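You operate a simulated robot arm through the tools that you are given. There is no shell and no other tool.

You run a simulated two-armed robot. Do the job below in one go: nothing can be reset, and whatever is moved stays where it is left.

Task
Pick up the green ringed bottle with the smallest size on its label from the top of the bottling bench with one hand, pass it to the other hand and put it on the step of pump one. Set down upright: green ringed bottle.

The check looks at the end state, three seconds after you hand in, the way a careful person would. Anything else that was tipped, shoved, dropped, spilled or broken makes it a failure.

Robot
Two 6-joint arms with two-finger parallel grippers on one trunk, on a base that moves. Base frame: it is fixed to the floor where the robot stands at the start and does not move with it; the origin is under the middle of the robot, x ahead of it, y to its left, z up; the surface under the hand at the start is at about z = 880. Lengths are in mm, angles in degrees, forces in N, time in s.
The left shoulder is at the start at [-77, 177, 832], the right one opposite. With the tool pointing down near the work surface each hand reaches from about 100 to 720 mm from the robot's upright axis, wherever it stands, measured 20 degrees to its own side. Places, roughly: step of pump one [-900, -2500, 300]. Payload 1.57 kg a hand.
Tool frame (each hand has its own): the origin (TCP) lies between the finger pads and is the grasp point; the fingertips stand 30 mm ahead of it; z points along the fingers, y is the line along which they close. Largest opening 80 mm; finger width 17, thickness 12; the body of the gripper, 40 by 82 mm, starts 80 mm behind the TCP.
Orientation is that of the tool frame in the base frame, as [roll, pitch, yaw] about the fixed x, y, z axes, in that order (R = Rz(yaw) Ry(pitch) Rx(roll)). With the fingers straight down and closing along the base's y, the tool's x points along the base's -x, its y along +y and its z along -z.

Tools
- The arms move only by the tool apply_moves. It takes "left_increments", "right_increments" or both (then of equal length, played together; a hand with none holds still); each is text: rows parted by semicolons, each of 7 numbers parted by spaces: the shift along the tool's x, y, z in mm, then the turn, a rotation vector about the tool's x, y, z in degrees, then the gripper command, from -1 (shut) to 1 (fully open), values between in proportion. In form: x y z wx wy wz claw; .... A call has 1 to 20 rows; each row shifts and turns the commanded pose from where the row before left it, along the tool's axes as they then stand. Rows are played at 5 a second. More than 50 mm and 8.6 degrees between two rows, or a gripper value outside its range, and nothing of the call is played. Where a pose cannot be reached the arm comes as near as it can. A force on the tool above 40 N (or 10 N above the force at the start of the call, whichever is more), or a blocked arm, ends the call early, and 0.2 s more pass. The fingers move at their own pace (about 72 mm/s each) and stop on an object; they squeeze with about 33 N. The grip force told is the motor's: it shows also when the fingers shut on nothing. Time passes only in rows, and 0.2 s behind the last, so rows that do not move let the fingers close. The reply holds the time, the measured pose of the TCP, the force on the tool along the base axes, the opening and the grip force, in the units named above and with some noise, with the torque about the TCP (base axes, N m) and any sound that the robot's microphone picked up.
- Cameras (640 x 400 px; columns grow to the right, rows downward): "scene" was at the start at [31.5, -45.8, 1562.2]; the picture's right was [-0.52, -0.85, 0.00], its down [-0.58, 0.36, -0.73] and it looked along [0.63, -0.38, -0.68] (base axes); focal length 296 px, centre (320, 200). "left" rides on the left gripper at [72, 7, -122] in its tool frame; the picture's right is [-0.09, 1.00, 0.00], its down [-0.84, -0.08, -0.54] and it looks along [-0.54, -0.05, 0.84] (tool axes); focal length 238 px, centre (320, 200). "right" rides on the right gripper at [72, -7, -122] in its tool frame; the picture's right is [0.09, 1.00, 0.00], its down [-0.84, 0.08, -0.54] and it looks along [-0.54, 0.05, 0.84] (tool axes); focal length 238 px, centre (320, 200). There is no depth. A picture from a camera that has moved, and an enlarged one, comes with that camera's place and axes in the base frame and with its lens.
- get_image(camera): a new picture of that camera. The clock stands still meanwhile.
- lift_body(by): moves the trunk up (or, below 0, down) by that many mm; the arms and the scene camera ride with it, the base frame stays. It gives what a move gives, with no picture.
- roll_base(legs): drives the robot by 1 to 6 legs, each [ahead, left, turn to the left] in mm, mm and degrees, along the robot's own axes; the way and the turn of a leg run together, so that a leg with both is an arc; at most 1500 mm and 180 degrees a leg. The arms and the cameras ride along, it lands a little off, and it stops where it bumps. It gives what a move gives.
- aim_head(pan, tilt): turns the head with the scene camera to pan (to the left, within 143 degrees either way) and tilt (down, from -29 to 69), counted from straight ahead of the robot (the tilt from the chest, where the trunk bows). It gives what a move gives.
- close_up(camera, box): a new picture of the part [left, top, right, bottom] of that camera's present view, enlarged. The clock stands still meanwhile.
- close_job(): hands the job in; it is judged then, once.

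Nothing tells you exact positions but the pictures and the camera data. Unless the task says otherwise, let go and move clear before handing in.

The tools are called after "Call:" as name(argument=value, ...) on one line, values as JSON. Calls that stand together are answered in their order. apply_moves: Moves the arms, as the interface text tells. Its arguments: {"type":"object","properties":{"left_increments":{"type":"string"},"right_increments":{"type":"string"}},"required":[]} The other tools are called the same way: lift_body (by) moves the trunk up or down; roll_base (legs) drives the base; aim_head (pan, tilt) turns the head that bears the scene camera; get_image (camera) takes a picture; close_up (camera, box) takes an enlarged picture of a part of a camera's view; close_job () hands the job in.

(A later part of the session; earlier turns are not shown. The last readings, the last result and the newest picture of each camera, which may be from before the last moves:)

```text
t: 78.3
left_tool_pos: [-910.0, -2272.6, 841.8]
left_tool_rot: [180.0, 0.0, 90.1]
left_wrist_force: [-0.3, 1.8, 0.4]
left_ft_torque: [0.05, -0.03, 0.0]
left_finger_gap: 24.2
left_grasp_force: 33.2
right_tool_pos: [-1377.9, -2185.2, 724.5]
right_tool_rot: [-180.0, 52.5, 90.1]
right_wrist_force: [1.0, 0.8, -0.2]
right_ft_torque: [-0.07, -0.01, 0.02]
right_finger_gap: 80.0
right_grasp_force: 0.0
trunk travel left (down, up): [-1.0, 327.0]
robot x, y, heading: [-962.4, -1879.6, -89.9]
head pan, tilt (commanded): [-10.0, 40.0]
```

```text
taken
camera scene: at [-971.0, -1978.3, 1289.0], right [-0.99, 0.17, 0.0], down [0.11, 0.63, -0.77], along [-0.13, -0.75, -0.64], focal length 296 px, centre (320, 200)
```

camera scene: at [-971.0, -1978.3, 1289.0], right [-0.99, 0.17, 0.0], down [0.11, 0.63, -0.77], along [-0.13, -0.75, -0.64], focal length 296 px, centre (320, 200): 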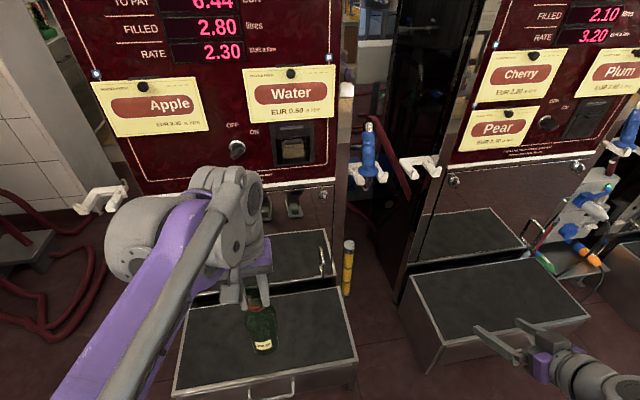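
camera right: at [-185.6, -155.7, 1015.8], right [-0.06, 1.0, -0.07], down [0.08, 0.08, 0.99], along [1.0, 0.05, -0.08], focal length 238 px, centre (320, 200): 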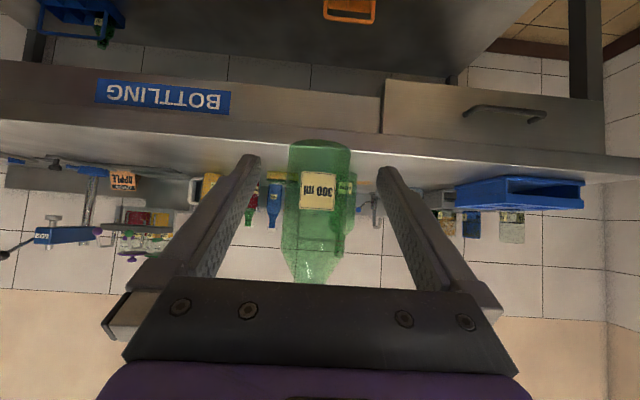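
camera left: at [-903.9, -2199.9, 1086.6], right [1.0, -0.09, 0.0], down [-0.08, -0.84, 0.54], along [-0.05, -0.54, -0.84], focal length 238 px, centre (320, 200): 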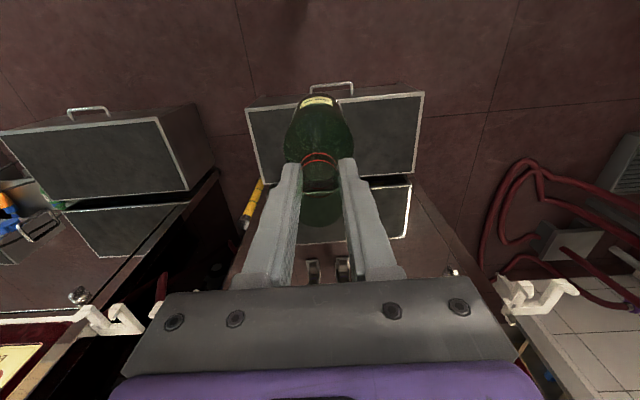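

The trunk is fully down. I notice two nozzle-like fittings on the pump face above the step, so I'll look closely at them before reaching forward.

Call:
close_up(camera="scene", box=[200, 130, 360, 250])

Call:
get_image(camera="left")

Call:
get_image(camera="right")

Call:
close_up(camera="scene", box=[160, 230, 370, 400])

```text
3.33 times, centred on (280, 190) of scene
camera zoom: at [-971.0, -1978.3, 1289.0], right [-0.99, 0.17, 0.0], down [0.11, 0.63, -0.77], along [-0.13, -0.75, -0.64], focal length 986 px, centre (453, 233)
```

zoom: 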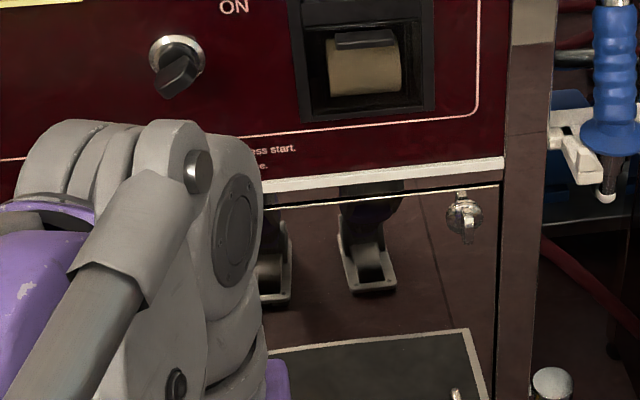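

```text
taken
camera left: at [-903.9, -2199.8, 962.5], right [1.0, -0.09, 0.0], down [-0.08, -0.84, 0.54], along [-0.05, -0.54, -0.84], focal length 238 px, centre (320, 200)
```

left: 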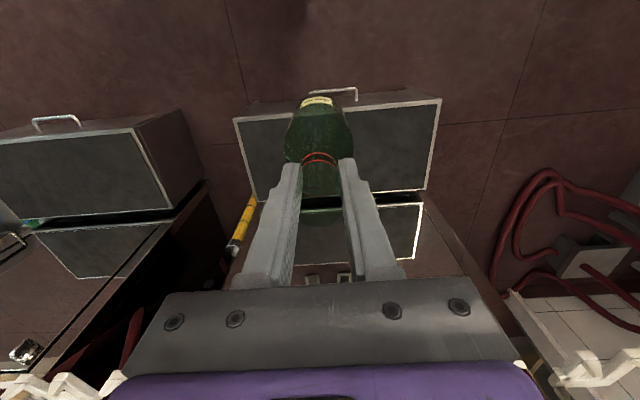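

```text
taken
camera right: at [-1385.3, -2044.3, 741.7], right [1.0, 0.06, -0.07], down [0.08, -0.08, 0.99], along [0.05, -1.0, -0.08], focal length 238 px, centre (320, 200)
```

right: 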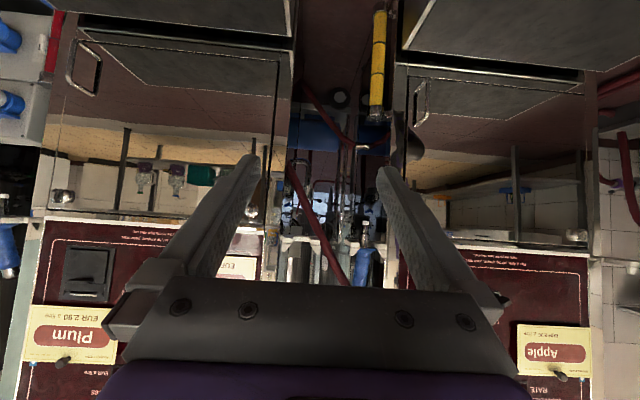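

```text
2.35 times, centred on (265, 315) of scene
camera zoom: at [-971.0, -1978.3, 1289.0], right [-0.99, 0.17, 0.0], down [0.11, 0.63, -0.77], along [-0.13, -0.75, -0.64], focal length 696 px, centre (449, -71)
```

zoom: 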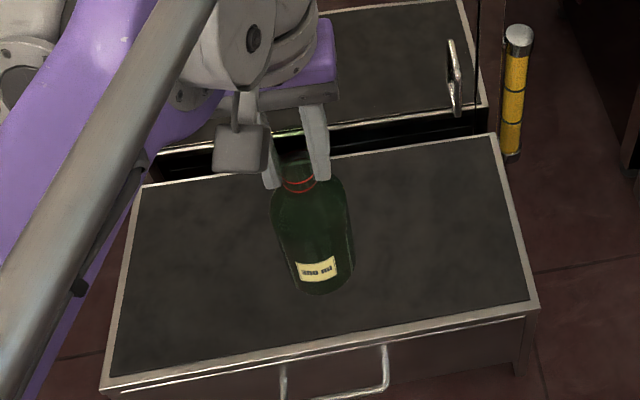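

Those "nozzles" are only reflections in the mirrored door, and the space over the step is clear. I'll extend the left arm forward to about y=-2462 at the current height.

Call:
apply_moves(left_increments="-20 0 0 0 0 0 -1; -35 0 0 0 0 0 -1; -40 1 0 0 0 0 -1; -40 1 0 0 0 0 -1; -35 1 0 0 0 0 -1; -20 1 0 0 0 0 -1; 0 0 0 0 0 0 -1; 0 0 0 0 0 0 -1")

Call:
get_image(camera="scene")

Call:
get_image(camera="left")

```text
t: 80.1
left_tool_pos: [-904.1, -2461.4, 839.4]
left_tool_rot: [180.0, 0.0, 90.0]
left_wrist_force: [0.3, -0.5, -0.5]
left_ft_torque: [-0.01, -0.02, 0.0]
left_finger_gap: 24.1
left_grasp_force: 32.9
right_tool_pos: [-1377.2, -2185.1, 723.9]
right_tool_rot: [-180.0, 52.6, 90.1]
right_wrist_force: [-0.6, -0.3, 0.4]
right_ft_torque: [0.0, -0.01, 0.0]
right_finger_gap: 80.0
right_grasp_force: 0.1
trunk travel left (down, up): [-1.0, 327.0]
robot x, y, heading: [-957.0, -1884.1, -89.6]
head pan, tilt (commanded): [-10.0, 40.0]
```

```text
taken
camera scene: at [-971.0, -1978.5, 1289.0], right [-0.99, 0.17, 0.0], down [0.11, 0.63, -0.77], along [-0.13, -0.75, -0.64], focal length 296 px, centre (320, 200)
```

scene: 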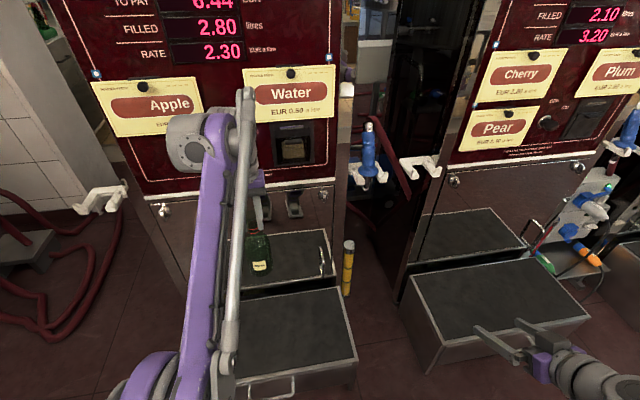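

```text
taken
camera left: at [-898.9, -2390.4, 960.7], right [1.0, -0.09, 0.0], down [-0.08, -0.84, 0.54], along [-0.05, -0.54, -0.84], focal length 238 px, centre (320, 200)
```

left: 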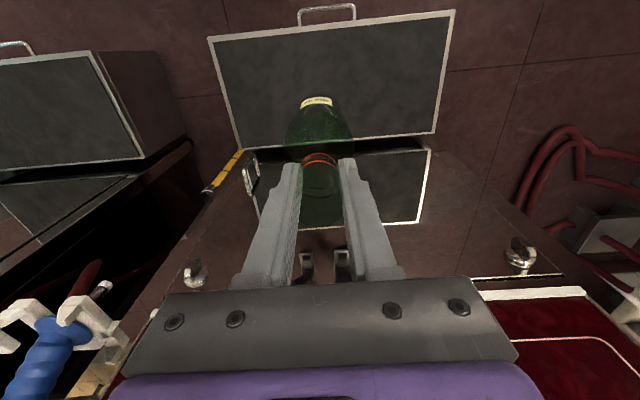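

The bottle is over the step, about 105 mm behind the front edge. I'll lower the left hand 320 mm vertically and watch for reach or contact.

Call:
apply_moves(left_increments="0 0 20 0 0 0 -1; 0 0 35 0 0 0 -1; 0 0 40 0 0 0 -1; 0 0 40 0 0 0 -1; 0 0 40 0 0 0 -1; 0 0 40 0 0 0 -1; 0 0 40 0 0 0 -1; 0 0 35 0 0 0 -1; 0 0 20 0 0 0 -1; 0 0 10 0 0 0 -1; 0 0 0 0 0 0 -1; 0 0 0 0 0 0 -1")

Call:
get_image(camera="scene")

Call:
get_image(camera="left")

```text
t: 82.7
left_tool_pos: [-917.8, -2535.0, 571.4]
left_tool_rot: [-180.0, 0.0, 90.1]
left_wrist_force: [-0.3, 1.0, -0.6]
left_ft_torque: [-0.01, 0.0, 0.04]
left_finger_gap: 24.1
left_grasp_force: 32.4
left hand out of reach, approached as far as the arm can: row 6, 7, 8, 9, 10
right_tool_pos: [-1377.8, -2185.4, 724.4]
right_tool_rot: [179.9, 52.5, 90.1]
right_wrist_force: [0.0, 0.0, -0.7]
right_ft_torque: [0.01, -0.01, 0.02]
right_finger_gap: 80.1
right_grasp_force: 0.0
trunk travel left (down, up): [-1.0, 327.0]
robot x, y, heading: [-959.5, -1886.1, -90.0]
head pan, tilt (commanded): [-10.0, 40.0]
```

```text
taken
camera scene: at [-971.0, -1978.5, 1289.0], right [-0.99, 0.17, 0.0], down [0.11, 0.63, -0.77], along [-0.13, -0.75, -0.64], focal length 296 px, centre (320, 200)
```

scene: 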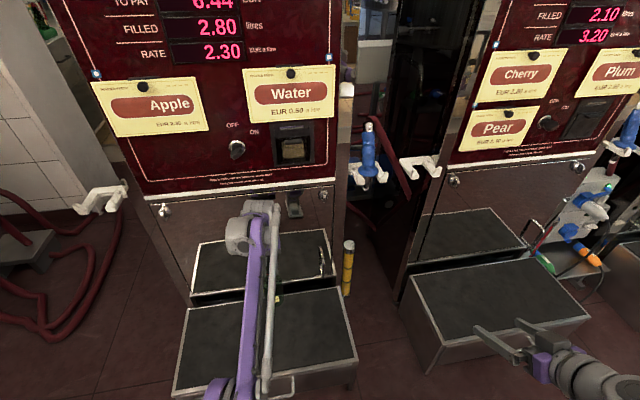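

```text
taken
camera left: at [-911.7, -2462.8, 693.4], right [1.0, -0.09, 0.0], down [-0.08, -0.84, 0.54], along [-0.05, -0.54, -0.84], focal length 238 px, centre (320, 200)
```

left: 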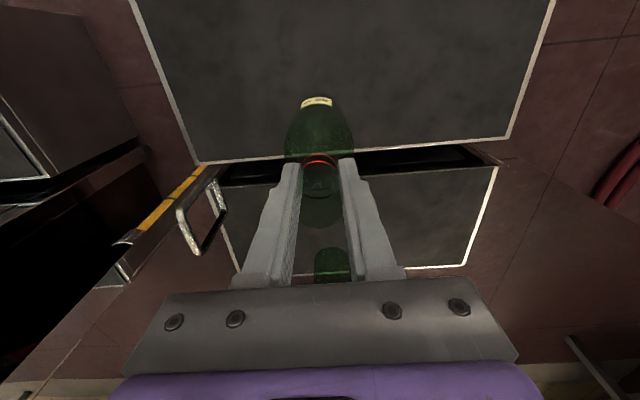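

The arm ran out of reach: low and close isn't reachable with the tool straight down, and it drifted forward to y=-2535 at z=571, still above the step. I'll bring it back up to a reachable pose first, then look at the arm's geometry.

Call:
apply_moves(left_increments="0 0 -30 0 0 0 -1; 0 0 -40 0 0 0 -1; 0 0 -40 0 0 0 -1; 0 0 -40 0 0 0 -1; 0 0 0 0 0 0 -1; 0 0 0 0 0 0 -1")

Call:
aim_head(pan=20, tilt=60)

Call:
get_image(camera="scene")

Call:
get_image(camera="right")

```text
t: 84.1
left_tool_pos: [-912.7, -2519.7, 715.5]
left_tool_rot: [-180.0, 0.0, 90.1]
left_wrist_force: [0.1, -0.9, 0.7]
left_ft_torque: [0.04, 0.02, -0.02]
left_finger_gap: 24.1
left_grasp_force: 32.9
left hand out of reach, approached as far as the arm can: row 4
right_tool_pos: [-1377.0, -2184.8, 725.3]
right_tool_rot: [-180.0, 52.6, 90.0]
right_wrist_force: [1.2, 0.5, -0.2]
right_ft_torque: [-0.01, 0.01, 0.03]
right_finger_gap: 79.9
right_grasp_force: 0.1
trunk travel left (down, up): [-1.0, 327.0]
robot x, y, heading: [-961.2, -1886.2, -89.8]
head pan, tilt (commanded): [-10.0, 40.0]
```

```text
t: 85.1
left_tool_pos: [-914.7, -2520.3, 716.9]
left_tool_rot: [-180.0, 0.0, 90.0]
left_wrist_force: [0.3, -0.9, -0.4]
left_ft_torque: [0.0, 0.0, -0.01]
left_finger_gap: 24.2
left_grasp_force: 33.2
right_tool_pos: [-1378.8, -2184.7, 724.7]
right_tool_rot: [180.0, 52.6, 90.1]
right_wrist_force: [0.2, -0.1, 0.9]
right_ft_torque: [0.0, 0.01, 0.0]
right_finger_gap: 80.1
right_grasp_force: 0.1
trunk travel left (down, up): [-1.0, 327.0]
robot x, y, heading: [-955.9, -1878.9, -89.7]
head pan, tilt (commanded): [20.0, 60.0]
```

```text
taken
camera scene: at [-933.5, -1957.4, 1262.3], right [-0.94, -0.34, 0.0], down [-0.3, 0.81, -0.5], along [0.17, -0.47, -0.87], focal length 296 px, centre (320, 200)
```

scene: 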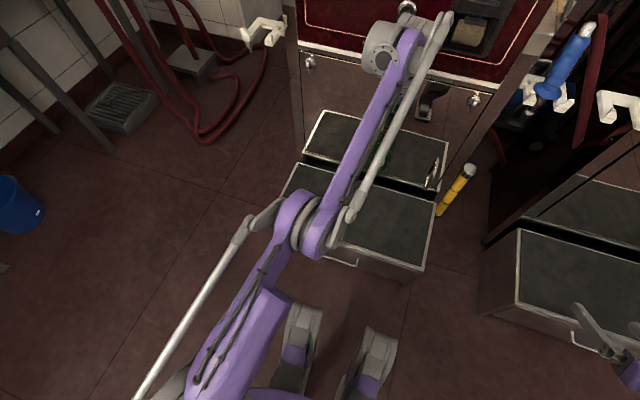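

```text
taken
camera right: at [-1385.2, -2044.5, 741.7], right [1.0, 0.06, -0.07], down [0.08, -0.08, 0.99], along [0.05, -1.0, -0.08], focal length 238 px, centre (320, 200)
```

right: 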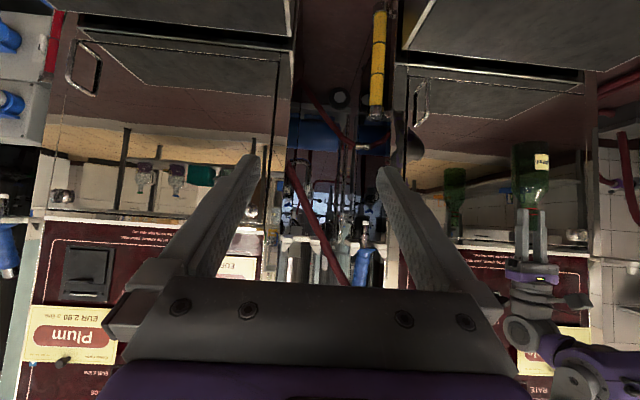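

The arm is near full stretch here and this pose is awkward for it. I'll retract, back the base away so there's free floor ahead, and test where the left hand can get low enough.

Call:
apply_moves(left_increments="20 0 -20 0 0 0 -1; 35 0 -20 0 0 0 -1; 40 0 -20 0 0 0 -1; 40 0 0 0 0 0 -1; 40 0 0 0 0 0 -1; 30 0 0 0 0 0 -1; 15 0 0 0 0 0 -1; 0 0 0 0 0 0 -1")

Call:
roll_base(legs=[[-260, 0, 0]])

Call:
get_image(camera="scene")

Call:
get_image(camera="left")

```text
t: 86.9
left_tool_pos: [-942.4, -2443.7, 806.6]
left_tool_rot: [180.0, 0.0, 90.0]
left_wrist_force: [-0.8, 0.3, -0.1]
left_ft_torque: [0.0, 0.02, -0.01]
left_finger_gap: 24.1
left_grasp_force: 32.9
left hand out of reach, approached as far as the arm can: row 3, 4, 5, 6, 7
right_tool_pos: [-1377.4, -2184.8, 726.0]
right_tool_rot: [-179.9, 52.5, 90.1]
right_wrist_force: [-0.4, -0.4, 0.5]
right_ft_torque: [0.0, -0.02, -0.01]
right_finger_gap: 80.1
right_grasp_force: 0.1
trunk travel left (down, up): [-1.0, 327.0]
robot x, y, heading: [-960.5, -1881.9, -90.0]
head pan, tilt (commanded): [20.0, 60.0]
```

```text
t: 88.8
left_tool_pos: [-944.5, -2179.7, 806.2]
left_tool_rot: [-179.9, -0.1, 90.1]
left_wrist_force: [-0.5, 0.1, -0.7]
left_ft_torque: [0.01, -0.04, 0.0]
left_finger_gap: 24.2
left_grasp_force: 33.0
right_tool_pos: [-1379.2, -1920.8, 724.8]
right_tool_rot: [-180.0, 52.5, 90.2]
right_wrist_force: [1.3, 0.2, 0.7]
right_ft_torque: [0.02, 0.01, 0.0]
right_finger_gap: 80.0
right_grasp_force: 0.0
trunk travel left (down, up): [-1.0, 327.0]
robot x, y, heading: [-959.2, -1619.0, -90.1]
head pan, tilt (commanded): [20.0, 60.0]
```

```text
taken
camera scene: at [-934.1, -1693.4, 1262.3], right [-0.94, -0.34, 0.0], down [-0.3, 0.81, -0.5], along [0.17, -0.47, -0.87], focal length 296 px, centre (320, 200)
```

scene: 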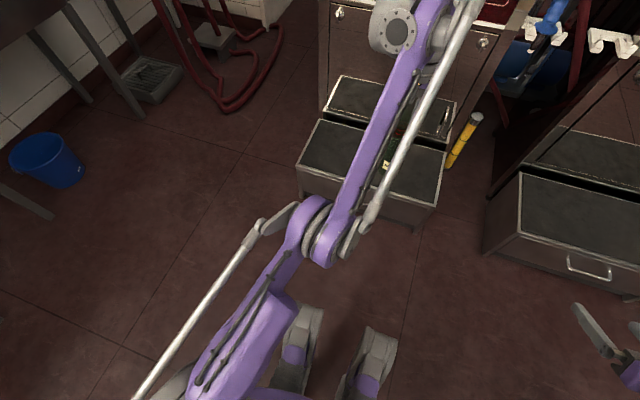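

```text
taken
camera left: at [-938.3, -2107.5, 928.1], right [1.0, -0.09, 0.0], down [-0.08, -0.84, 0.54], along [-0.05, -0.54, -0.84], focal length 238 px, centre (320, 200)
```

left: 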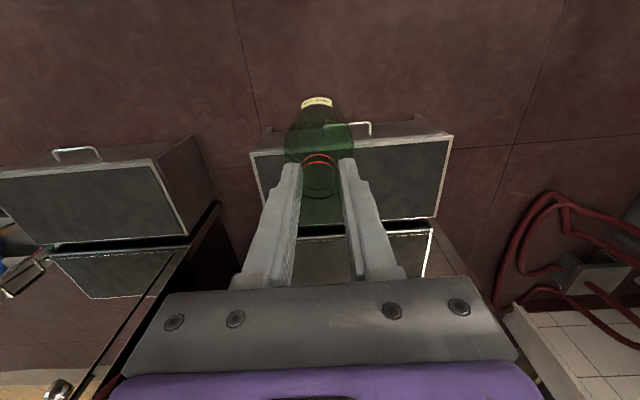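

The arm solver seems stuck near a joint limit: pulling back drifted the hand sideways. I'm in open space now, so I'll try returning to the known good pose relative to the robot (ahead 576, left 54, z 839) to see if the arm frees up.

Call:
apply_moves(left_increments="0 20 -15 0 0 0 -1; 0 20 -18 0 0 0 -1; -10 0 0 0 0 0 -1; 0 0 0 0 0 0 -1")

Call:
aim_head(pan=45, tilt=60)

Call:
get_image(camera="scene")

```text
t: 89.8
left_tool_pos: [-904.2, -2190.4, 837.0]
left_tool_rot: [-179.9, -0.1, 90.1]
left_wrist_force: [0.2, 0.1, -0.4]
left_ft_torque: [0.0, 0.02, -0.01]
left_finger_gap: 24.4
left_grasp_force: 32.9
right_tool_pos: [-1377.5, -1922.9, 725.2]
right_tool_rot: [-180.0, 52.5, 90.1]
right_wrist_force: [0.3, 0.2, -0.2]
right_ft_torque: [0.0, 0.02, 0.01]
right_finger_gap: 80.0
right_grasp_force: 0.1
trunk travel left (down, up): [-1.0, 327.0]
robot x, y, heading: [-957.5, -1620.0, -89.7]
head pan, tilt (commanded): [20.0, 60.0]
```

```text
t: 90.6
left_tool_pos: [-904.2, -2189.6, 839.0]
left_tool_rot: [-179.9, -0.1, 90.1]
left_wrist_force: [0.1, 0.1, 0.0]
left_ft_torque: [-0.01, -0.03, 0.0]
left_finger_gap: 24.1
left_grasp_force: 33.3
right_tool_pos: [-1378.3, -1921.5, 724.9]
right_tool_rot: [-179.9, 52.5, 90.2]
right_wrist_force: [-1.0, 0.2, 0.3]
right_ft_torque: [-0.04, 0.0, -0.01]
right_finger_gap: 80.0
right_grasp_force: 0.0
trunk travel left (down, up): [-1.0, 327.0]
robot x, y, heading: [-959.9, -1622.7, -90.1]
head pan, tilt (commanded): [45.0, 60.0]
```

```text
taken
camera scene: at [-909.8, -1678.3, 1262.3], right [-0.71, -0.71, 0.0], down [-0.61, 0.61, -0.5], along [0.35, -0.35, -0.87], focal length 296 px, centre (320, 200)
```

scene: 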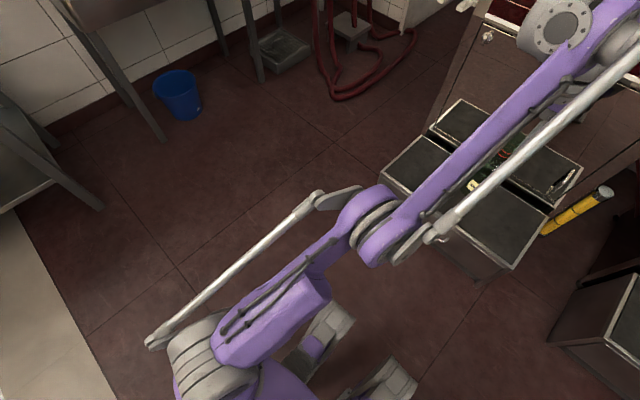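

The arm freed up at the known pose. I'll take a second view to triangulate the shoulder and elbow and understand the reach limits.

Call:
aim_head(pan=-30, tilt=60)

Call:
get_image(camera="scene")

Call:
aim_head(pan=110, tilt=60)

Call:
get_image(camera="scene")

```text
t: 92.1
left_tool_pos: [-903.8, -2189.5, 837.6]
left_tool_rot: [179.9, -0.1, 90.1]
left_wrist_force: [0.4, 0.0, 0.2]
left_ft_torque: [0.07, 0.03, -0.03]
left_finger_gap: 24.3
left_grasp_force: 32.9
right_tool_pos: [-1377.5, -1922.3, 723.7]
right_tool_rot: [-180.0, 52.4, 90.1]
right_wrist_force: [0.2, 0.3, 0.5]
right_ft_torque: [0.01, 0.0, 0.0]
right_finger_gap: 80.0
right_grasp_force: 0.1
trunk travel left (down, up): [-1.0, 327.0]
robot x, y, heading: [-956.2, -1621.8, -89.9]
head pan, tilt (commanded): [-30.0, 60.0]
```

```text
taken
camera scene: at [-990.2, -1689.1, 1262.3], right [-0.87, 0.5, 0.0], down [0.43, 0.75, -0.5], along [-0.25, -0.43, -0.87], focal length 296 px, centre (320, 200)
```

scene: 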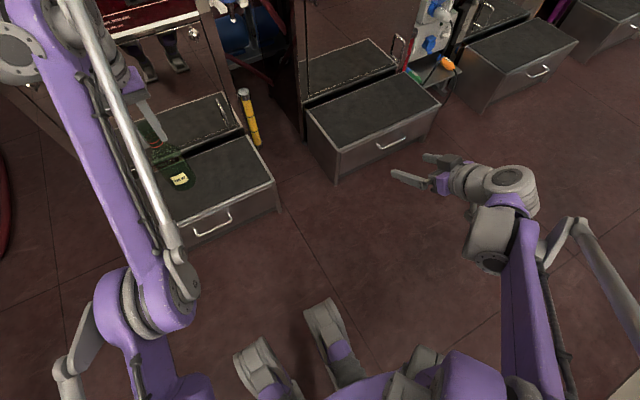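

```text
t: 94.3
left_tool_pos: [-903.9, -2189.3, 839.8]
left_tool_rot: [-180.0, -0.1, 90.1]
left_wrist_force: [-0.5, -0.1, -0.5]
left_ft_torque: [-0.02, 0.01, 0.04]
left_finger_gap: 24.2
left_grasp_force: 32.8
right_tool_pos: [-1377.8, -1922.5, 724.5]
right_tool_rot: [-180.0, 52.4, 90.0]
right_wrist_force: [0.2, 0.3, -0.4]
right_ft_torque: [0.01, -0.01, -0.02]
right_finger_gap: 79.9
right_grasp_force: 0.1
trunk travel left (down, up): [-1.0, 327.0]
robot x, y, heading: [-958.1, -1622.0, -90.0]
head pan, tilt (commanded): [110.0, 60.0]
```

```text
taken
camera scene: at [-894.4, -1608.4, 1262.3], right [0.34, -0.94, 0.0], down [-0.81, -0.3, -0.5], along [0.47, 0.17, -0.87], focal length 296 px, centre (320, 200)
```

scene: 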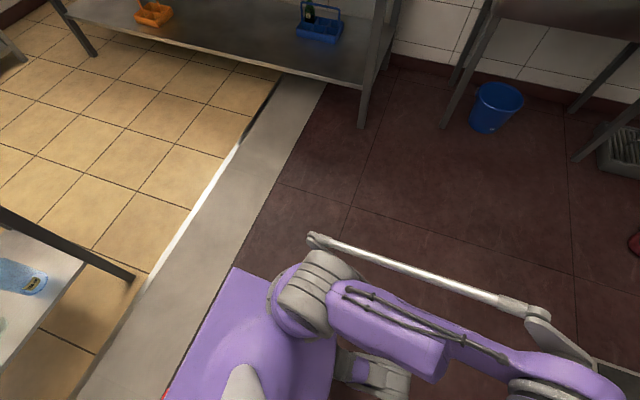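

I now have the geometry: the shoulder is about 177 mm left of centre and the arm bends elbow-up. Working straight ahead of the left shoulder should help, so I'll move the hand 140 mm further left at this height and lower it in open space to test.

Call:
apply_moves(left_increments="0 20 0 0 0 0 -1; 5 35 0 0 0 0 -1; 10 40 0 0 0 0 -1; 10 35 0 0 0 0 -1; 0 10 0 0 0 0 -1; 0 0 40 0 0 0 -1; 0 0 40 0 0 0 -1; 0 0 40 0 0 0 -1; 0 0 40 0 0 0 -1; 0 0 0 0 0 0 -1")

Call:
get_image(camera="left")

```text
t: 96.5
left_tool_pos: [-766.0, -2213.4, 694.1]
left_tool_rot: [180.0, -0.2, 90.1]
left_wrist_force: [-0.4, 0.2, 0.0]
left_ft_torque: [-0.01, -0.03, -0.01]
left_finger_gap: 24.0
left_grasp_force: 33.2
left hand out of reach, approached as far as the arm can: row 3, 4, 6, 7, 8
right_tool_pos: [-1378.4, -1922.3, 724.8]
right_tool_rot: [179.9, 52.5, 90.1]
right_wrist_force: [-0.1, -0.8, 0.8]
right_ft_torque: [0.02, 0.03, 0.0]
right_finger_gap: 80.2
right_grasp_force: 0.0
trunk travel left (down, up): [-1.0, 327.0]
robot x, y, heading: [-958.5, -1621.5, -89.9]
head pan, tilt (commanded): [110.0, 60.0]
```

```text
taken
camera left: at [-759.9, -2142.8, 815.9], right [1.0, -0.09, 0.0], down [-0.08, -0.84, 0.54], along [-0.05, -0.54, -0.84], focal length 238 px, centre (320, 200)
```

left: 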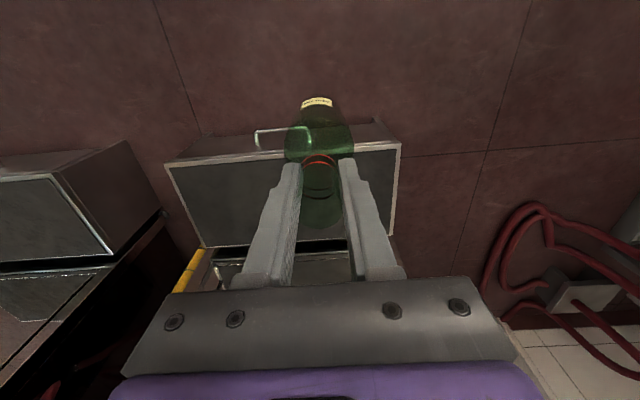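

The solver again flagged rows even in a pose that isn't stretched, so maybe large steps are the problem. I'll test with small steps straight down in this open space.

Call:
apply_moves(left_increments="0 0 8 0 0 0 -1; 0 0 8 0 0 0 -1; 0 0 8 0 0 0 -1; 0 0 8 0 0 0 -1; 0 0 8 0 0 0 -1; 0 0 0 0 0 0 -1")

Call:
aim_head(pan=-20, tilt=50)

Call:
get_image(camera="scene")

```text
t: 97.9
left_tool_pos: [-764.3, -2216.4, 659.3]
left_tool_rot: [-179.9, -0.2, 90.1]
left_wrist_force: [0.3, -0.2, 0.1]
left_ft_torque: [0.01, 0.01, 0.02]
left_finger_gap: 24.3
left_grasp_force: 33.1
left hand out of reach, approached as far as the arm can: row 5
right_tool_pos: [-1377.6, -1921.8, 724.6]
right_tool_rot: [180.0, 52.5, 90.1]
right_wrist_force: [0.3, 0.6, 0.1]
right_ft_torque: [0.03, 0.0, 0.02]
right_finger_gap: 79.8
right_grasp_force: 0.1
trunk travel left (down, up): [-1.0, 327.0]
robot x, y, heading: [-958.9, -1621.9, -89.9]
head pan, tilt (commanded): [110.0, 60.0]
```

```text
t: 100.0
left_tool_pos: [-763.4, -2218.6, 658.1]
left_tool_rot: [-180.0, -0.1, 90.2]
left_wrist_force: [0.7, 0.5, -0.8]
left_ft_torque: [0.01, -0.01, 0.0]
left_finger_gap: 24.2
left_grasp_force: 33.4
right_tool_pos: [-1378.7, -1922.5, 725.5]
right_tool_rot: [-180.0, 52.5, 90.0]
right_wrist_force: [-0.1, -1.4, 0.6]
right_ft_torque: [0.02, 0.0, -0.01]
right_finger_gap: 79.9
right_grasp_force: 0.1
trunk travel left (down, up): [-1.0, 327.0]
robot x, y, heading: [-957.2, -1624.3, -90.0]
head pan, tilt (commanded): [-20.0, 50.0]
```

```text
taken
camera scene: at [-983.1, -1703.7, 1274.8], right [-0.94, 0.34, 0.0], down [0.26, 0.72, -0.64], along [-0.22, -0.6, -0.77], focal length 296 px, centre (320, 200)
```

scene: 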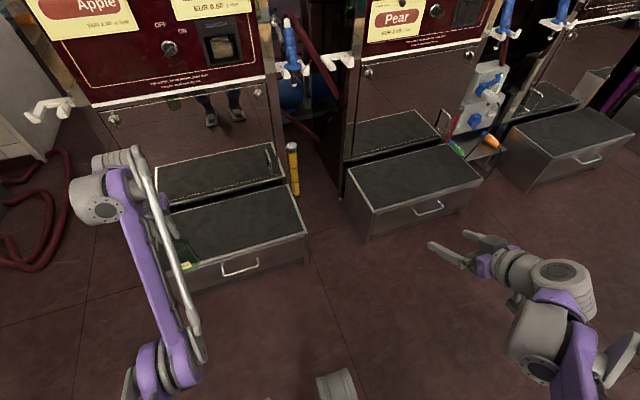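

With small steps it works until about z=658 here, and the limit matches the wrist refusing to bend further when the forearm slopes down. I'll look closely at the wrist and elbow to confirm.

Call:
close_up(camera="scene", box=[50, 130, 290, 300])

Call:
close_up(camera="scene", box=[400, 200, 640, 400])

Call:
get_image(camera="right")

```text
2.35 times, centred on (170, 215) of scene
camera zoom: at [-983.1, -1703.7, 1274.8], right [-0.94, 0.34, 0.0], down [0.26, 0.72, -0.64], along [-0.22, -0.6, -0.77], focal length 696 px, centre (673, 165)
```

zoom: 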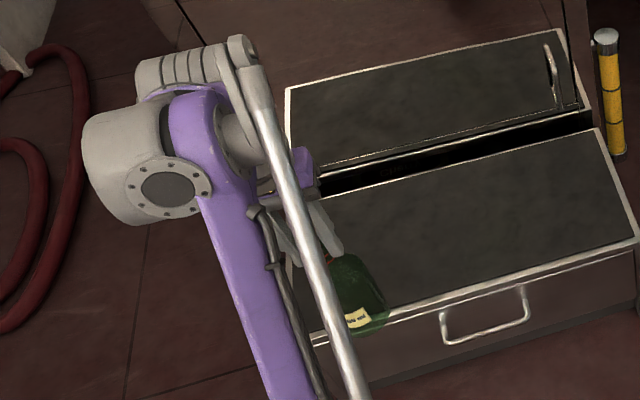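

```text
2.00 times, centred on (520, 300) of scene
camera zoom: at [-983.1, -1703.7, 1274.8], right [-0.94, 0.34, 0.0], down [0.26, 0.72, -0.64], along [-0.22, -0.6, -0.77], focal length 592 px, centre (-80, 0)
```

zoom: 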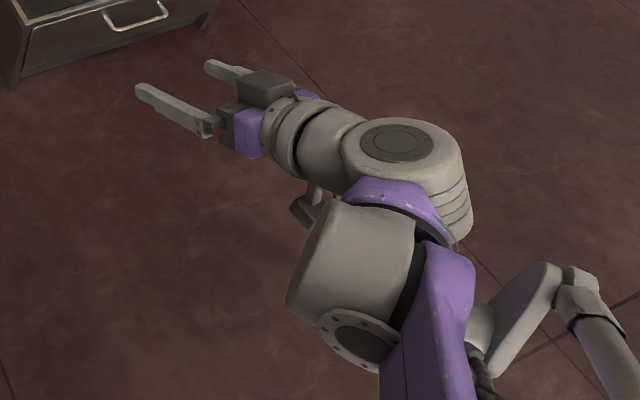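

```text
taken
camera right: at [-1385.9, -1781.0, 741.7], right [1.0, 0.06, -0.07], down [0.08, -0.08, 0.99], along [0.05, -1.0, -0.08], focal length 238 px, centre (320, 200)
```

right: 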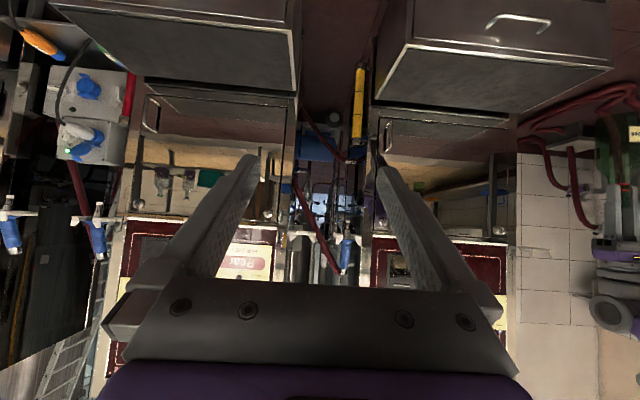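

The wrist itself looks fine in both arms, so reaching farther out while going lower should work. I'll back up another 150 mm for free floor, then test a forward-and-down path in small steps.

Call:
roll_base(legs=[[-150, 0, 0]])

Call:
apply_moves(left_increments="-10 -1 4 0 0 0 -1; -12 -1 8 0 0 0 -1; -12 -1 10 0 0 0 -1; -12 -1 10 0 0 0 -1; -12 -1 12 0 0 0 -1; -10 0 12 0 0 0 -1; 0 0 0 0 0 0 -1")

```text
t: 101.4
left_tool_pos: [-764.8, -2068.6, 658.7]
left_tool_rot: [179.9, -0.2, 89.9]
left_wrist_force: [-0.7, 0.1, 0.5]
left_ft_torque: [0.01, 0.04, -0.03]
left_finger_gap: 24.1
left_grasp_force: 33.3
right_tool_pos: [-1378.1, -1772.3, 724.6]
right_tool_rot: [-180.0, 52.5, 90.1]
right_wrist_force: [0.2, 0.7, 0.8]
right_ft_torque: [-0.03, 0.04, 0.01]
right_finger_gap: 80.0
right_grasp_force: 0.1
trunk travel left (down, up): [-1.0, 327.0]
robot x, y, heading: [-959.8, -1469.5, -90.0]
head pan, tilt (commanded): [-20.0, 50.0]
```

```text
t: 103.0
left_tool_pos: [-771.3, -2136.3, 603.3]
left_tool_rot: [180.0, -0.2, 90.1]
left_wrist_force: [0.2, 0.0, -1.0]
left_ft_torque: [0.01, 0.01, 0.0]
left_finger_gap: 24.2
left_grasp_force: 32.5
right_tool_pos: [-1378.3, -1771.6, 724.8]
right_tool_rot: [180.0, 52.5, 90.2]
right_wrist_force: [0.4, 1.3, 0.6]
right_ft_torque: [0.01, 0.01, 0.0]
right_finger_gap: 80.0
right_grasp_force: 0.0
trunk travel left (down, up): [-1.0, 327.0]
robot x, y, heading: [-960.7, -1469.3, -89.9]
head pan, tilt (commanded): [-20.0, 50.0]
```

That worked without any flags. I'll continue straight down in small steps to find the lower limit at this reach.

Call:
apply_moves(left_increments="0 0 8 0 0 0 -1; 0 0 8 0 0 0 -1; 0 0 8 0 0 0 -1; 0 0 8 0 0 0 -1; 0 0 8 0 0 0 -1; 0 0 8 0 0 0 -1; 0 0 8 0 0 0 -1; 0 0 8 0 0 0 -1; 0 0 0 0 0 0 -1")

```text
t: 105.0
left_tool_pos: [-770.2, -2147.5, 542.4]
left_tool_rot: [180.0, -0.4, 89.9]
left_wrist_force: [-0.1, -0.1, 0.1]
left_ft_torque: [0.07, -0.03, 0.01]
left_finger_gap: 24.1
left_grasp_force: 33.0
left hand out of reach, approached as far as the arm can: row 6, 7
right_tool_pos: [-1378.3, -1772.7, 725.3]
right_tool_rot: [180.0, 52.5, 90.1]
right_wrist_force: [0.6, -0.2, -0.5]
right_ft_torque: [0.0, -0.03, -0.04]
right_finger_gap: 79.8
right_grasp_force: 0.0
trunk travel left (down, up): [-1.0, 327.0]
robot x, y, heading: [-959.5, -1467.9, -89.8]
head pan, tilt (commanded): [-20.0, 50.0]
```

The limit at this reach is about z≈560, so each bit farther out allows lower. I'm still in free space (step edge is about 210 mm beyond), so I'll trace the boundary outward and down in small steps toward z≈431, the height needed for placing.

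Call:
apply_moves(left_increments="-12 0 4 0 0 0 -1; -12 0 6 0 0 0 -1; -7 0 12 0 0 0 -1; -7 0 12 0 0 0 -1; -7 0 12 0 0 0 -1; 0 0 0 0 0 0 -1")

```text
t: 106.4
left_tool_pos: [-770.2, -2169.1, 499.7]
left_tool_rot: [-180.0, -0.2, 90.0]
left_wrist_force: [-0.7, -0.3, -0.6]
left_ft_torque: [-0.01, 0.01, 0.0]
left_finger_gap: 24.0
left_grasp_force: 32.6
left hand out of reach, approached as far as the arm can: row 3, 4
right_tool_pos: [-1378.3, -1772.1, 725.0]
right_tool_rot: [-180.0, 52.5, 90.2]
right_wrist_force: [-0.1, 0.9, -0.1]
right_ft_torque: [0.0, 0.01, 0.0]
right_finger_gap: 80.1
right_grasp_force: 0.1
trunk travel left (down, up): [-1.0, 327.0]
robot x, y, heading: [-961.6, -1468.8, -89.8]
head pan, tilt (commanded): [-20.0, 50.0]
```

The upper and lower limits meet near here, so straight tool-down can't reach placing height comfortably. Tilting the fingers back toward the robot should relax the wrist limit, so I'll test that in free space with the bottle just hanging, before deciding on a regrasp.

Call:
apply_moves(left_increments="3.6 0 -10 0 0 0 -1; 3.6 0 -10 0 0 0 -1; 3.6 0 -10 0 0 0 -1; 3.6 0 -10 0 0 0 -1; 3.6 0 -10 0 0 0 -1; 3.6 0 -10 0 0 0 -1; 3.6 0 -10 0 0 0 -1; 10 0 0 0 5 0 -1; 10 0 0 0 5 0 -1; 10 0 0 0 5 0 -1; 0 0 0 0 0 0 -1")

```text
t: 108.8
left_tool_pos: [-769.1, -2103.7, 572.0]
left_tool_rot: [180.0, -15.2, 89.9]
left_wrist_force: [-0.5, -0.1, 0.3]
left_ft_torque: [-0.08, 0.02, -0.01]
left_finger_gap: 24.1
left_grasp_force: 33.2
left hand out of reach, approached as far as the arm can: row 9
right_tool_pos: [-1379.7, -1772.6, 724.3]
right_tool_rot: [180.0, 52.5, 90.1]
right_wrist_force: [0.7, -0.7, 0.4]
right_ft_torque: [0.01, -0.06, 0.03]
right_finger_gap: 80.1
right_grasp_force: 0.1
trunk travel left (down, up): [-1.0, 327.0]
robot x, y, heading: [-960.2, -1470.9, -90.1]
head pan, tilt (commanded): [-20.0, 50.0]
```

The hand tilted to -15° and responds fine. Now I'll test lowering to z≈431 in this tilt, still over open floor.

Call:
apply_moves(left_increments="-3.6 0 13.5 0 0 0 -1; -3.6 0 13.5 0 0 0 -1; -3.6 0 13.5 0 0 0 -1; -3.6 0 13.5 0 0 0 -1; -3.6 0 13.5 0 0 0 -1; -3.6 0 13.5 0 0 0 -1; -3.6 0 13.5 0 0 0 -1; -3.6 0 13.5 0 0 0 -1; -3.6 0 13.5 0 0 0 -1; -3.6 0 13.5 0 0 0 -1; 0 0 0 0 0 0 -1")

Call:
get_image(camera="scene")

Call:
get_image(camera="left")

```text
t: 111.2
left_tool_pos: [-769.6, -2110.3, 433.0]
left_tool_rot: [179.9, -15.3, 89.9]
left_wrist_force: [-0.1, -0.2, -0.1]
left_ft_torque: [-0.07, -0.03, -0.03]
left_finger_gap: 24.3
left_grasp_force: 33.2
left hand out of reach, approached as far as the arm can: row 7
right_tool_pos: [-1379.6, -1771.1, 724.6]
right_tool_rot: [180.0, 52.7, 90.2]
right_wrist_force: [0.1, 0.3, -1.1]
right_ft_torque: [-0.03, 0.01, -0.01]
right_finger_gap: 79.9
right_grasp_force: 0.1
trunk travel left (down, up): [-1.0, 327.0]
robot x, y, heading: [-959.5, -1471.5, -90.1]
head pan, tilt (commanded): [-20.0, 50.0]
```

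```text
taken
camera scene: at [-983.5, -1554.5, 1274.8], right [-0.94, 0.34, 0.0], down [0.26, 0.72, -0.64], along [-0.22, -0.6, -0.77], focal length 296 px, centre (320, 200)
```

scene: 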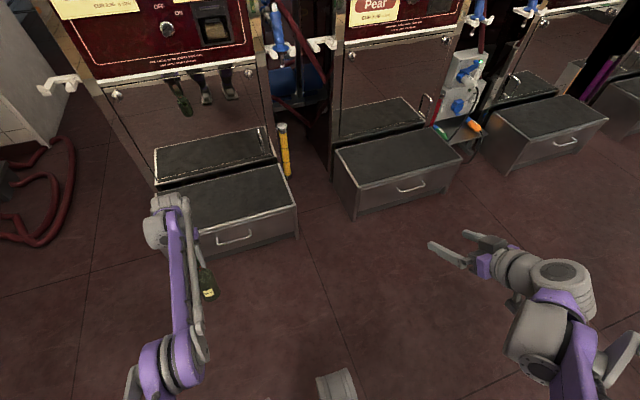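

```text
taken
camera left: at [-764.0, -2072.8, 568.2], right [1.0, -0.09, -0.02], down [-0.08, -0.95, 0.3], along [-0.05, -0.3, -0.95], focal length 238 px, centre (320, 200)
```

left: 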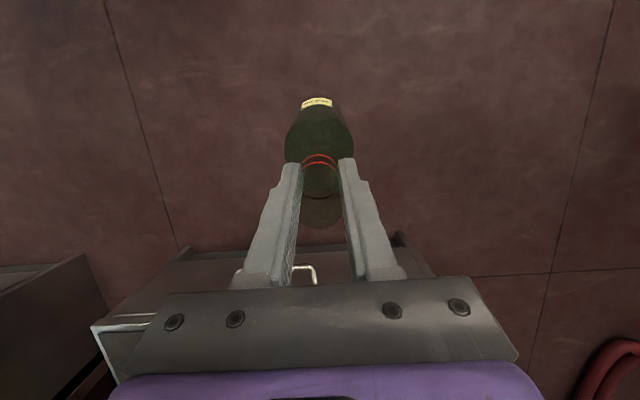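

Confirmed: with the fingers tilted back 15°, the left hand reaches z≈433. So I'll regrasp: lift and bring the bottle back upright, let the right hand hold the body again, and re-grip the neck with the left hand tilted back about 20°. First I'll retrace up and inward.

Call:
apply_moves(left_increments="8.55 0 -26.5 0 0 0 -1; 8.55 0 -26.5 0 0 0 -1; 8.55 0 -26.5 0 0 0 -1; 8.55 0 -26.5 0 0 0 -1; 8.55 0 -26.5 0 0 0 -1; 17 0 -22.3 0 0 0 -1; 17 0 -22.3 0 0 0 -1; 17 0 -22.3 0 0 0 -1; 16.1 0 -21.6 0 0 0 -1; 16.1 0 -21.6 0 0 0 -1; 16.1 0 -21.6 0 0 0 -1; 16.1 0 -21.6 0 0 0 -1; 25.2 0 -16.8 0 0 0 -1; 25.2 0 -16.8 0 0 0 -1; 25.2 0 -16.8 0 0 0 -1; 25.2 0 -16.8 0 0 0 -1; 0 0 0 0 0 0 -1")

```text
t: 114.8
left_tool_pos: [-768.5, -1982.3, 851.8]
left_tool_rot: [-179.9, -15.3, 90.1]
left_wrist_force: [-0.1, 0.5, -0.6]
left_ft_torque: [-0.08, -0.04, 0.0]
left_finger_gap: 24.2
left_grasp_force: 32.5
left hand out of reach, approached as far as the arm can: row 1, 14, 15, 16
right_tool_pos: [-1378.2, -1772.9, 724.7]
right_tool_rot: [-180.0, 52.5, 90.2]
right_wrist_force: [0.0, -0.6, -1.8]
right_ft_torque: [-0.02, -0.01, -0.01]
right_finger_gap: 79.8
right_grasp_force: 0.1
trunk travel left (down, up): [-1.0, 327.0]
robot x, y, heading: [-958.7, -1467.2, -90.0]
head pan, tilt (commanded): [-20.0, 50.0]
```

The hand is up at z≈852. I'll straighten it to vertical and bring it to the handover spot in front of the robot (ahead 391, left -147, z≈800).

Call:
apply_moves(left_increments="0 0 0 0 -5 0 -1; 0 0 0 0 -5 0 -1; 0 0 0 0 -5.2 0 -1; 13.3 -20 5.8 0 0 0 -1; 13.3 -37 5.8 0 0 0 -1; 13.3 -40 5.8 0 0 0 -1; 13.3 -40 5.8 0 0 0 -1; 13.3 -40 5.8 0 0 0 -1; 13.3 -40 5.8 0 0 0 -1; 13.3 -40 5.8 0 0 0 -1; 13.3 -40 5.8 0 0 0 -1; 13.3 -40 5.8 0 0 0 -1; 0 0 0 0 0 0 -1")

Call:
get_image(camera="scene")

Call:
get_image(camera="left")

```text
t: 117.6
left_tool_pos: [-1113.1, -1953.6, 846.1]
left_tool_rot: [180.0, 0.0, 90.1]
left_wrist_force: [-1.2, -0.2, 0.2]
left_ft_torque: [-0.01, 0.01, -0.01]
left_finger_gap: 24.2
left_grasp_force: 32.7
left hand out of reach, approached as far as the arm can: row 1, 2, 3, 4, 5, 6, 7, 8, 9
right_tool_pos: [-1379.1, -1771.6, 725.4]
right_tool_rot: [-180.0, 52.5, 89.9]
right_wrist_force: [-0.8, 0.3, -0.3]
right_ft_torque: [0.02, 0.04, -0.01]
right_finger_gap: 79.8
right_grasp_force: 0.0
trunk travel left (down, up): [-1.0, 327.0]
robot x, y, heading: [-961.1, -1469.9, -89.8]
head pan, tilt (commanded): [-20.0, 50.0]
```

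```text
taken
camera scene: at [-983.5, -1554.5, 1274.8], right [-0.94, 0.34, 0.0], down [0.26, 0.72, -0.64], along [-0.22, -0.6, -0.77], focal length 296 px, centre (320, 200)
```

scene: 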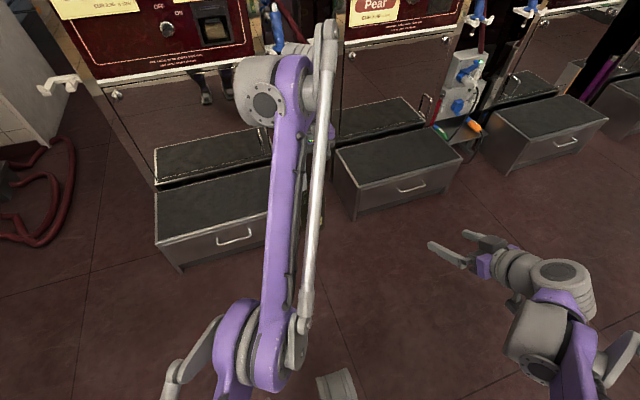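

```text
taken
camera left: at [-1106.7, -1882.3, 967.3], right [1.0, -0.09, 0.0], down [-0.08, -0.84, 0.54], along [-0.05, -0.54, -0.84], focal length 238 px, centre (320, 200)
```

left: 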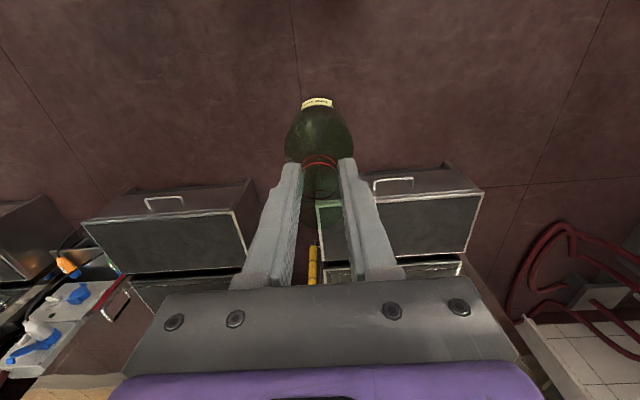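

The bottle is upright again at ahead 482, left -154, z 846. I'll retract it to the handover spot in smaller steps.

Call:
apply_moves(left_increments="11 1 5 0 0 0 -1; 11 1 5 0 0 0 -1; 11 1 5 0 0 0 -1; 11 1 5 0 0 0 -1; 11 1 5 0 0 0 -1; 11 1 5 0 0 0 -1; 11 1 5 0 0 0 -1; 11 0 5 0 0 0 -1; 0 0 0 0 0 0 -1")

```text
t: 119.6
left_tool_pos: [-1145.8, -1923.6, 829.6]
left_tool_rot: [180.0, 0.0, 90.1]
left_wrist_force: [0.0, -0.4, -0.2]
left_ft_torque: [0.01, 0.01, 0.0]
left_finger_gap: 24.1
left_grasp_force: 33.1
left hand out of reach, approached as far as the arm can: row 2, 3, 4, 5, 6, 7, 8
right_tool_pos: [-1379.2, -1772.1, 725.0]
right_tool_rot: [180.0, 52.4, 89.9]
right_wrist_force: [-0.1, 0.2, -0.3]
right_ft_torque: [-0.01, -0.03, 0.04]
right_finger_gap: 80.2
right_grasp_force: 0.0
trunk travel left (down, up): [-1.0, 327.0]
robot x, y, heading: [-962.1, -1468.1, -90.0]
head pan, tilt (commanded): [-20.0, 50.0]
```

The hand slides sideways instead of retracting, as if the arm won't fold inward from here. I'll test tiny retract steps combined with raising to see if the arm will fold.

Call:
apply_moves(left_increments="3 -1 -3 0 0 0 -1; 3 -1 -3 0 0 0 -1; 3 -1 -3 0 0 0 -1; 3 -1 -3 0 0 0 -1; 3 -1 -3 0 0 0 -1; 3 -1 -3 0 0 0 -1; 0 0 0 0 0 0 -1")

Call:
aim_head(pan=0, tilt=62)

Call:
get_image(camera="scene")

```text
t: 121.2
left_tool_pos: [-1153.5, -1908.2, 850.0]
left_tool_rot: [179.9, 0.0, 90.1]
left_wrist_force: [-0.5, -0.5, 0.0]
left_ft_torque: [0.02, -0.01, 0.02]
left_finger_gap: 24.1
left_grasp_force: 33.3
left hand out of reach, approached as far as the arm can: row 6
right_tool_pos: [-1378.8, -1772.4, 725.9]
right_tool_rot: [180.0, 52.6, 90.0]
right_wrist_force: [0.2, -0.7, -0.2]
right_ft_torque: [0.01, -0.05, 0.02]
right_finger_gap: 80.0
right_grasp_force: 0.1
trunk travel left (down, up): [-1.0, 327.0]
robot x, y, heading: [-959.3, -1472.6, -90.0]
head pan, tilt (commanded): [-20.0, 50.0]
```

```text
t: 122.0
left_tool_pos: [-1153.8, -1907.4, 848.5]
left_tool_rot: [179.8, -0.1, 90.0]
left_wrist_force: [0.0, 0.0, -0.1]
left_ft_torque: [0.03, 0.03, -0.01]
left_finger_gap: 23.8
left_grasp_force: 32.6
right_tool_pos: [-1378.7, -1772.1, 725.4]
right_tool_rot: [-180.0, 52.5, 90.0]
right_wrist_force: [-0.1, 0.3, 0.5]
right_ft_torque: [0.02, 0.01, 0.01]
right_finger_gap: 80.0
right_grasp_force: 0.1
trunk travel left (down, up): [-1.0, 327.0]
robot x, y, heading: [-959.5, -1468.7, -89.9]
head pan, tilt (commanded): [0.0, 62.0]
```

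```text
taken
camera scene: at [-957.3, -1546.4, 1260.0], right [-1.0, 0.0, 0.0], down [0.0, 0.88, -0.47], along [0.0, -0.47, -0.88], focal length 296 px, centre (320, 200)
```

scene: 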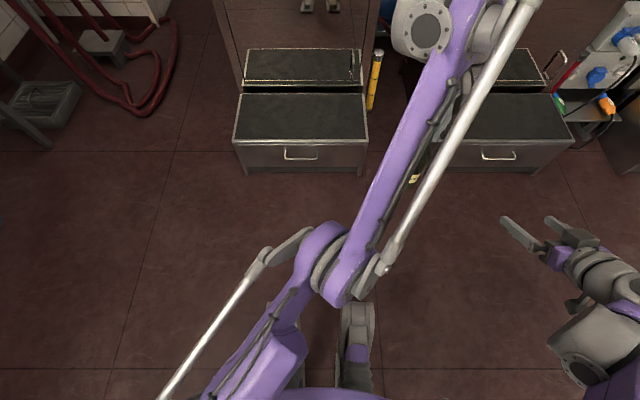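

Retract works when combined with rising, so the fold limit seems tied to the lowered trunk. I'll raise the trunk back up, where handover poses worked before, and then retract.

Call:
lift_body(by=274)

Call:
apply_moves(left_increments="8 5 2 0 0 0 -1; 8 6 2 0 0 0 -1; 8 6 2 0 0 0 -1; 8 6 2 0 0 0 -1; 8 6 2 0 0 0 -1; 0 0 0 0 0 0 -1")

```text
t: 124.8
left_tool_pos: [-1154.1, -1907.4, 1122.7]
left_tool_rot: [180.0, -0.1, 90.0]
left_wrist_force: [0.0, -0.1, -2.6]
left_ft_torque: [0.0, 0.02, 0.01]
left_finger_gap: 24.1
left_grasp_force: 32.8
right_tool_pos: [-1379.3, -1773.3, 997.8]
right_tool_rot: [-179.9, 52.5, 90.2]
right_wrist_force: [0.4, -0.7, -1.1]
right_ft_torque: [0.01, 0.02, -0.01]
right_finger_gap: 80.0
right_grasp_force: 0.1
trunk travel left (down, up): [-275.0, 53.0]
robot x, y, heading: [-960.9, -1470.7, -90.2]
head pan, tilt (commanded): [0.0, 62.0]
```

```text
t: 126.2
left_tool_pos: [-1148.4, -1899.6, 1122.6]
left_tool_rot: [179.9, -0.1, 90.0]
left_wrist_force: [1.1, -0.6, -2.4]
left_ft_torque: [-0.02, 0.01, 0.01]
left_finger_gap: 24.1
left_grasp_force: 33.6
left hand out of reach, approached as far as the arm can: row 2, 3, 4, 5
right_tool_pos: [-1379.1, -1772.3, 999.1]
right_tool_rot: [179.9, 52.4, 90.0]
right_wrist_force: [-0.3, -0.2, -0.1]
right_ft_torque: [0.02, -0.01, 0.01]
right_finger_gap: 79.8
right_grasp_force: 0.0
trunk travel left (down, up): [-275.0, 53.0]
robot x, y, heading: [-955.6, -1472.1, -89.9]
head pan, tilt (commanded): [0.0, 62.0]
```

Still the same, so it isn't the trunk height. I'll test moving toward the robot's original start pose (ahead 441, left -41, z 1180), which was certainly reachable at the beginning.

Call:
apply_moves(left_increments="-1 15 -6 0 0 0 -1; -1 15 -6 0 0 0 -1; -1 15 -6 0 0 0 -1; -1 15 -6 0 0 0 -1; -1 15 -6 0 0 0 -1; -2 15 -6 0 0 0 -1; -2 15 -6 0 0 0 -1; -2 15 -6 0 0 0 -1; -2 15 -5 0 0 0 -1; -2 13 -5 0 0 0 -1; 0 0 0 0 0 0 -1")

Call:
get_image(camera="scene")

```text
t: 128.6
left_tool_pos: [-1020.1, -1942.1, 1193.1]
left_tool_rot: [180.0, 0.0, 90.0]
left_wrist_force: [0.8, 0.3, -1.4]
left_ft_torque: [0.0, -0.02, 0.01]
left_finger_gap: 24.1
left_grasp_force: 33.4
left hand out of reach, approached as far as the arm can: row 1, 2, 3, 4, 5, 7, 9
right_tool_pos: [-1379.6, -1772.5, 999.3]
right_tool_rot: [180.0, 52.5, 90.0]
right_wrist_force: [-0.9, -0.5, -0.8]
right_ft_torque: [-0.02, 0.02, -0.02]
right_finger_gap: 80.1
right_grasp_force: 0.1
trunk travel left (down, up): [-275.0, 53.0]
robot x, y, heading: [-963.2, -1470.5, -90.2]
head pan, tilt (commanded): [0.0, 62.0]
```

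```text
taken
camera scene: at [-957.5, -1496.0, 1537.2], right [-1.0, 0.0, 0.0], down [0.0, 0.88, -0.47], along [0.0, -0.47, -0.88], focal length 296 px, centre (320, 200)
```

scene: 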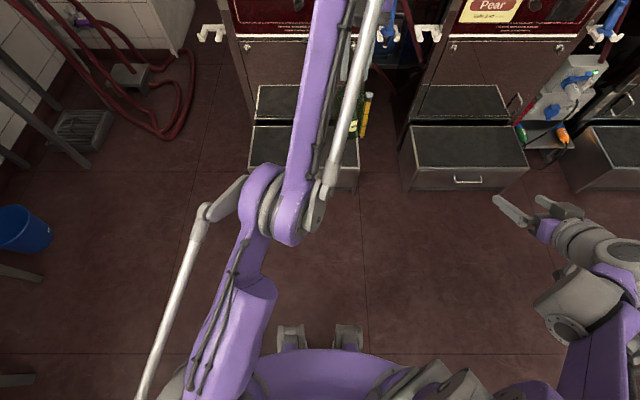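

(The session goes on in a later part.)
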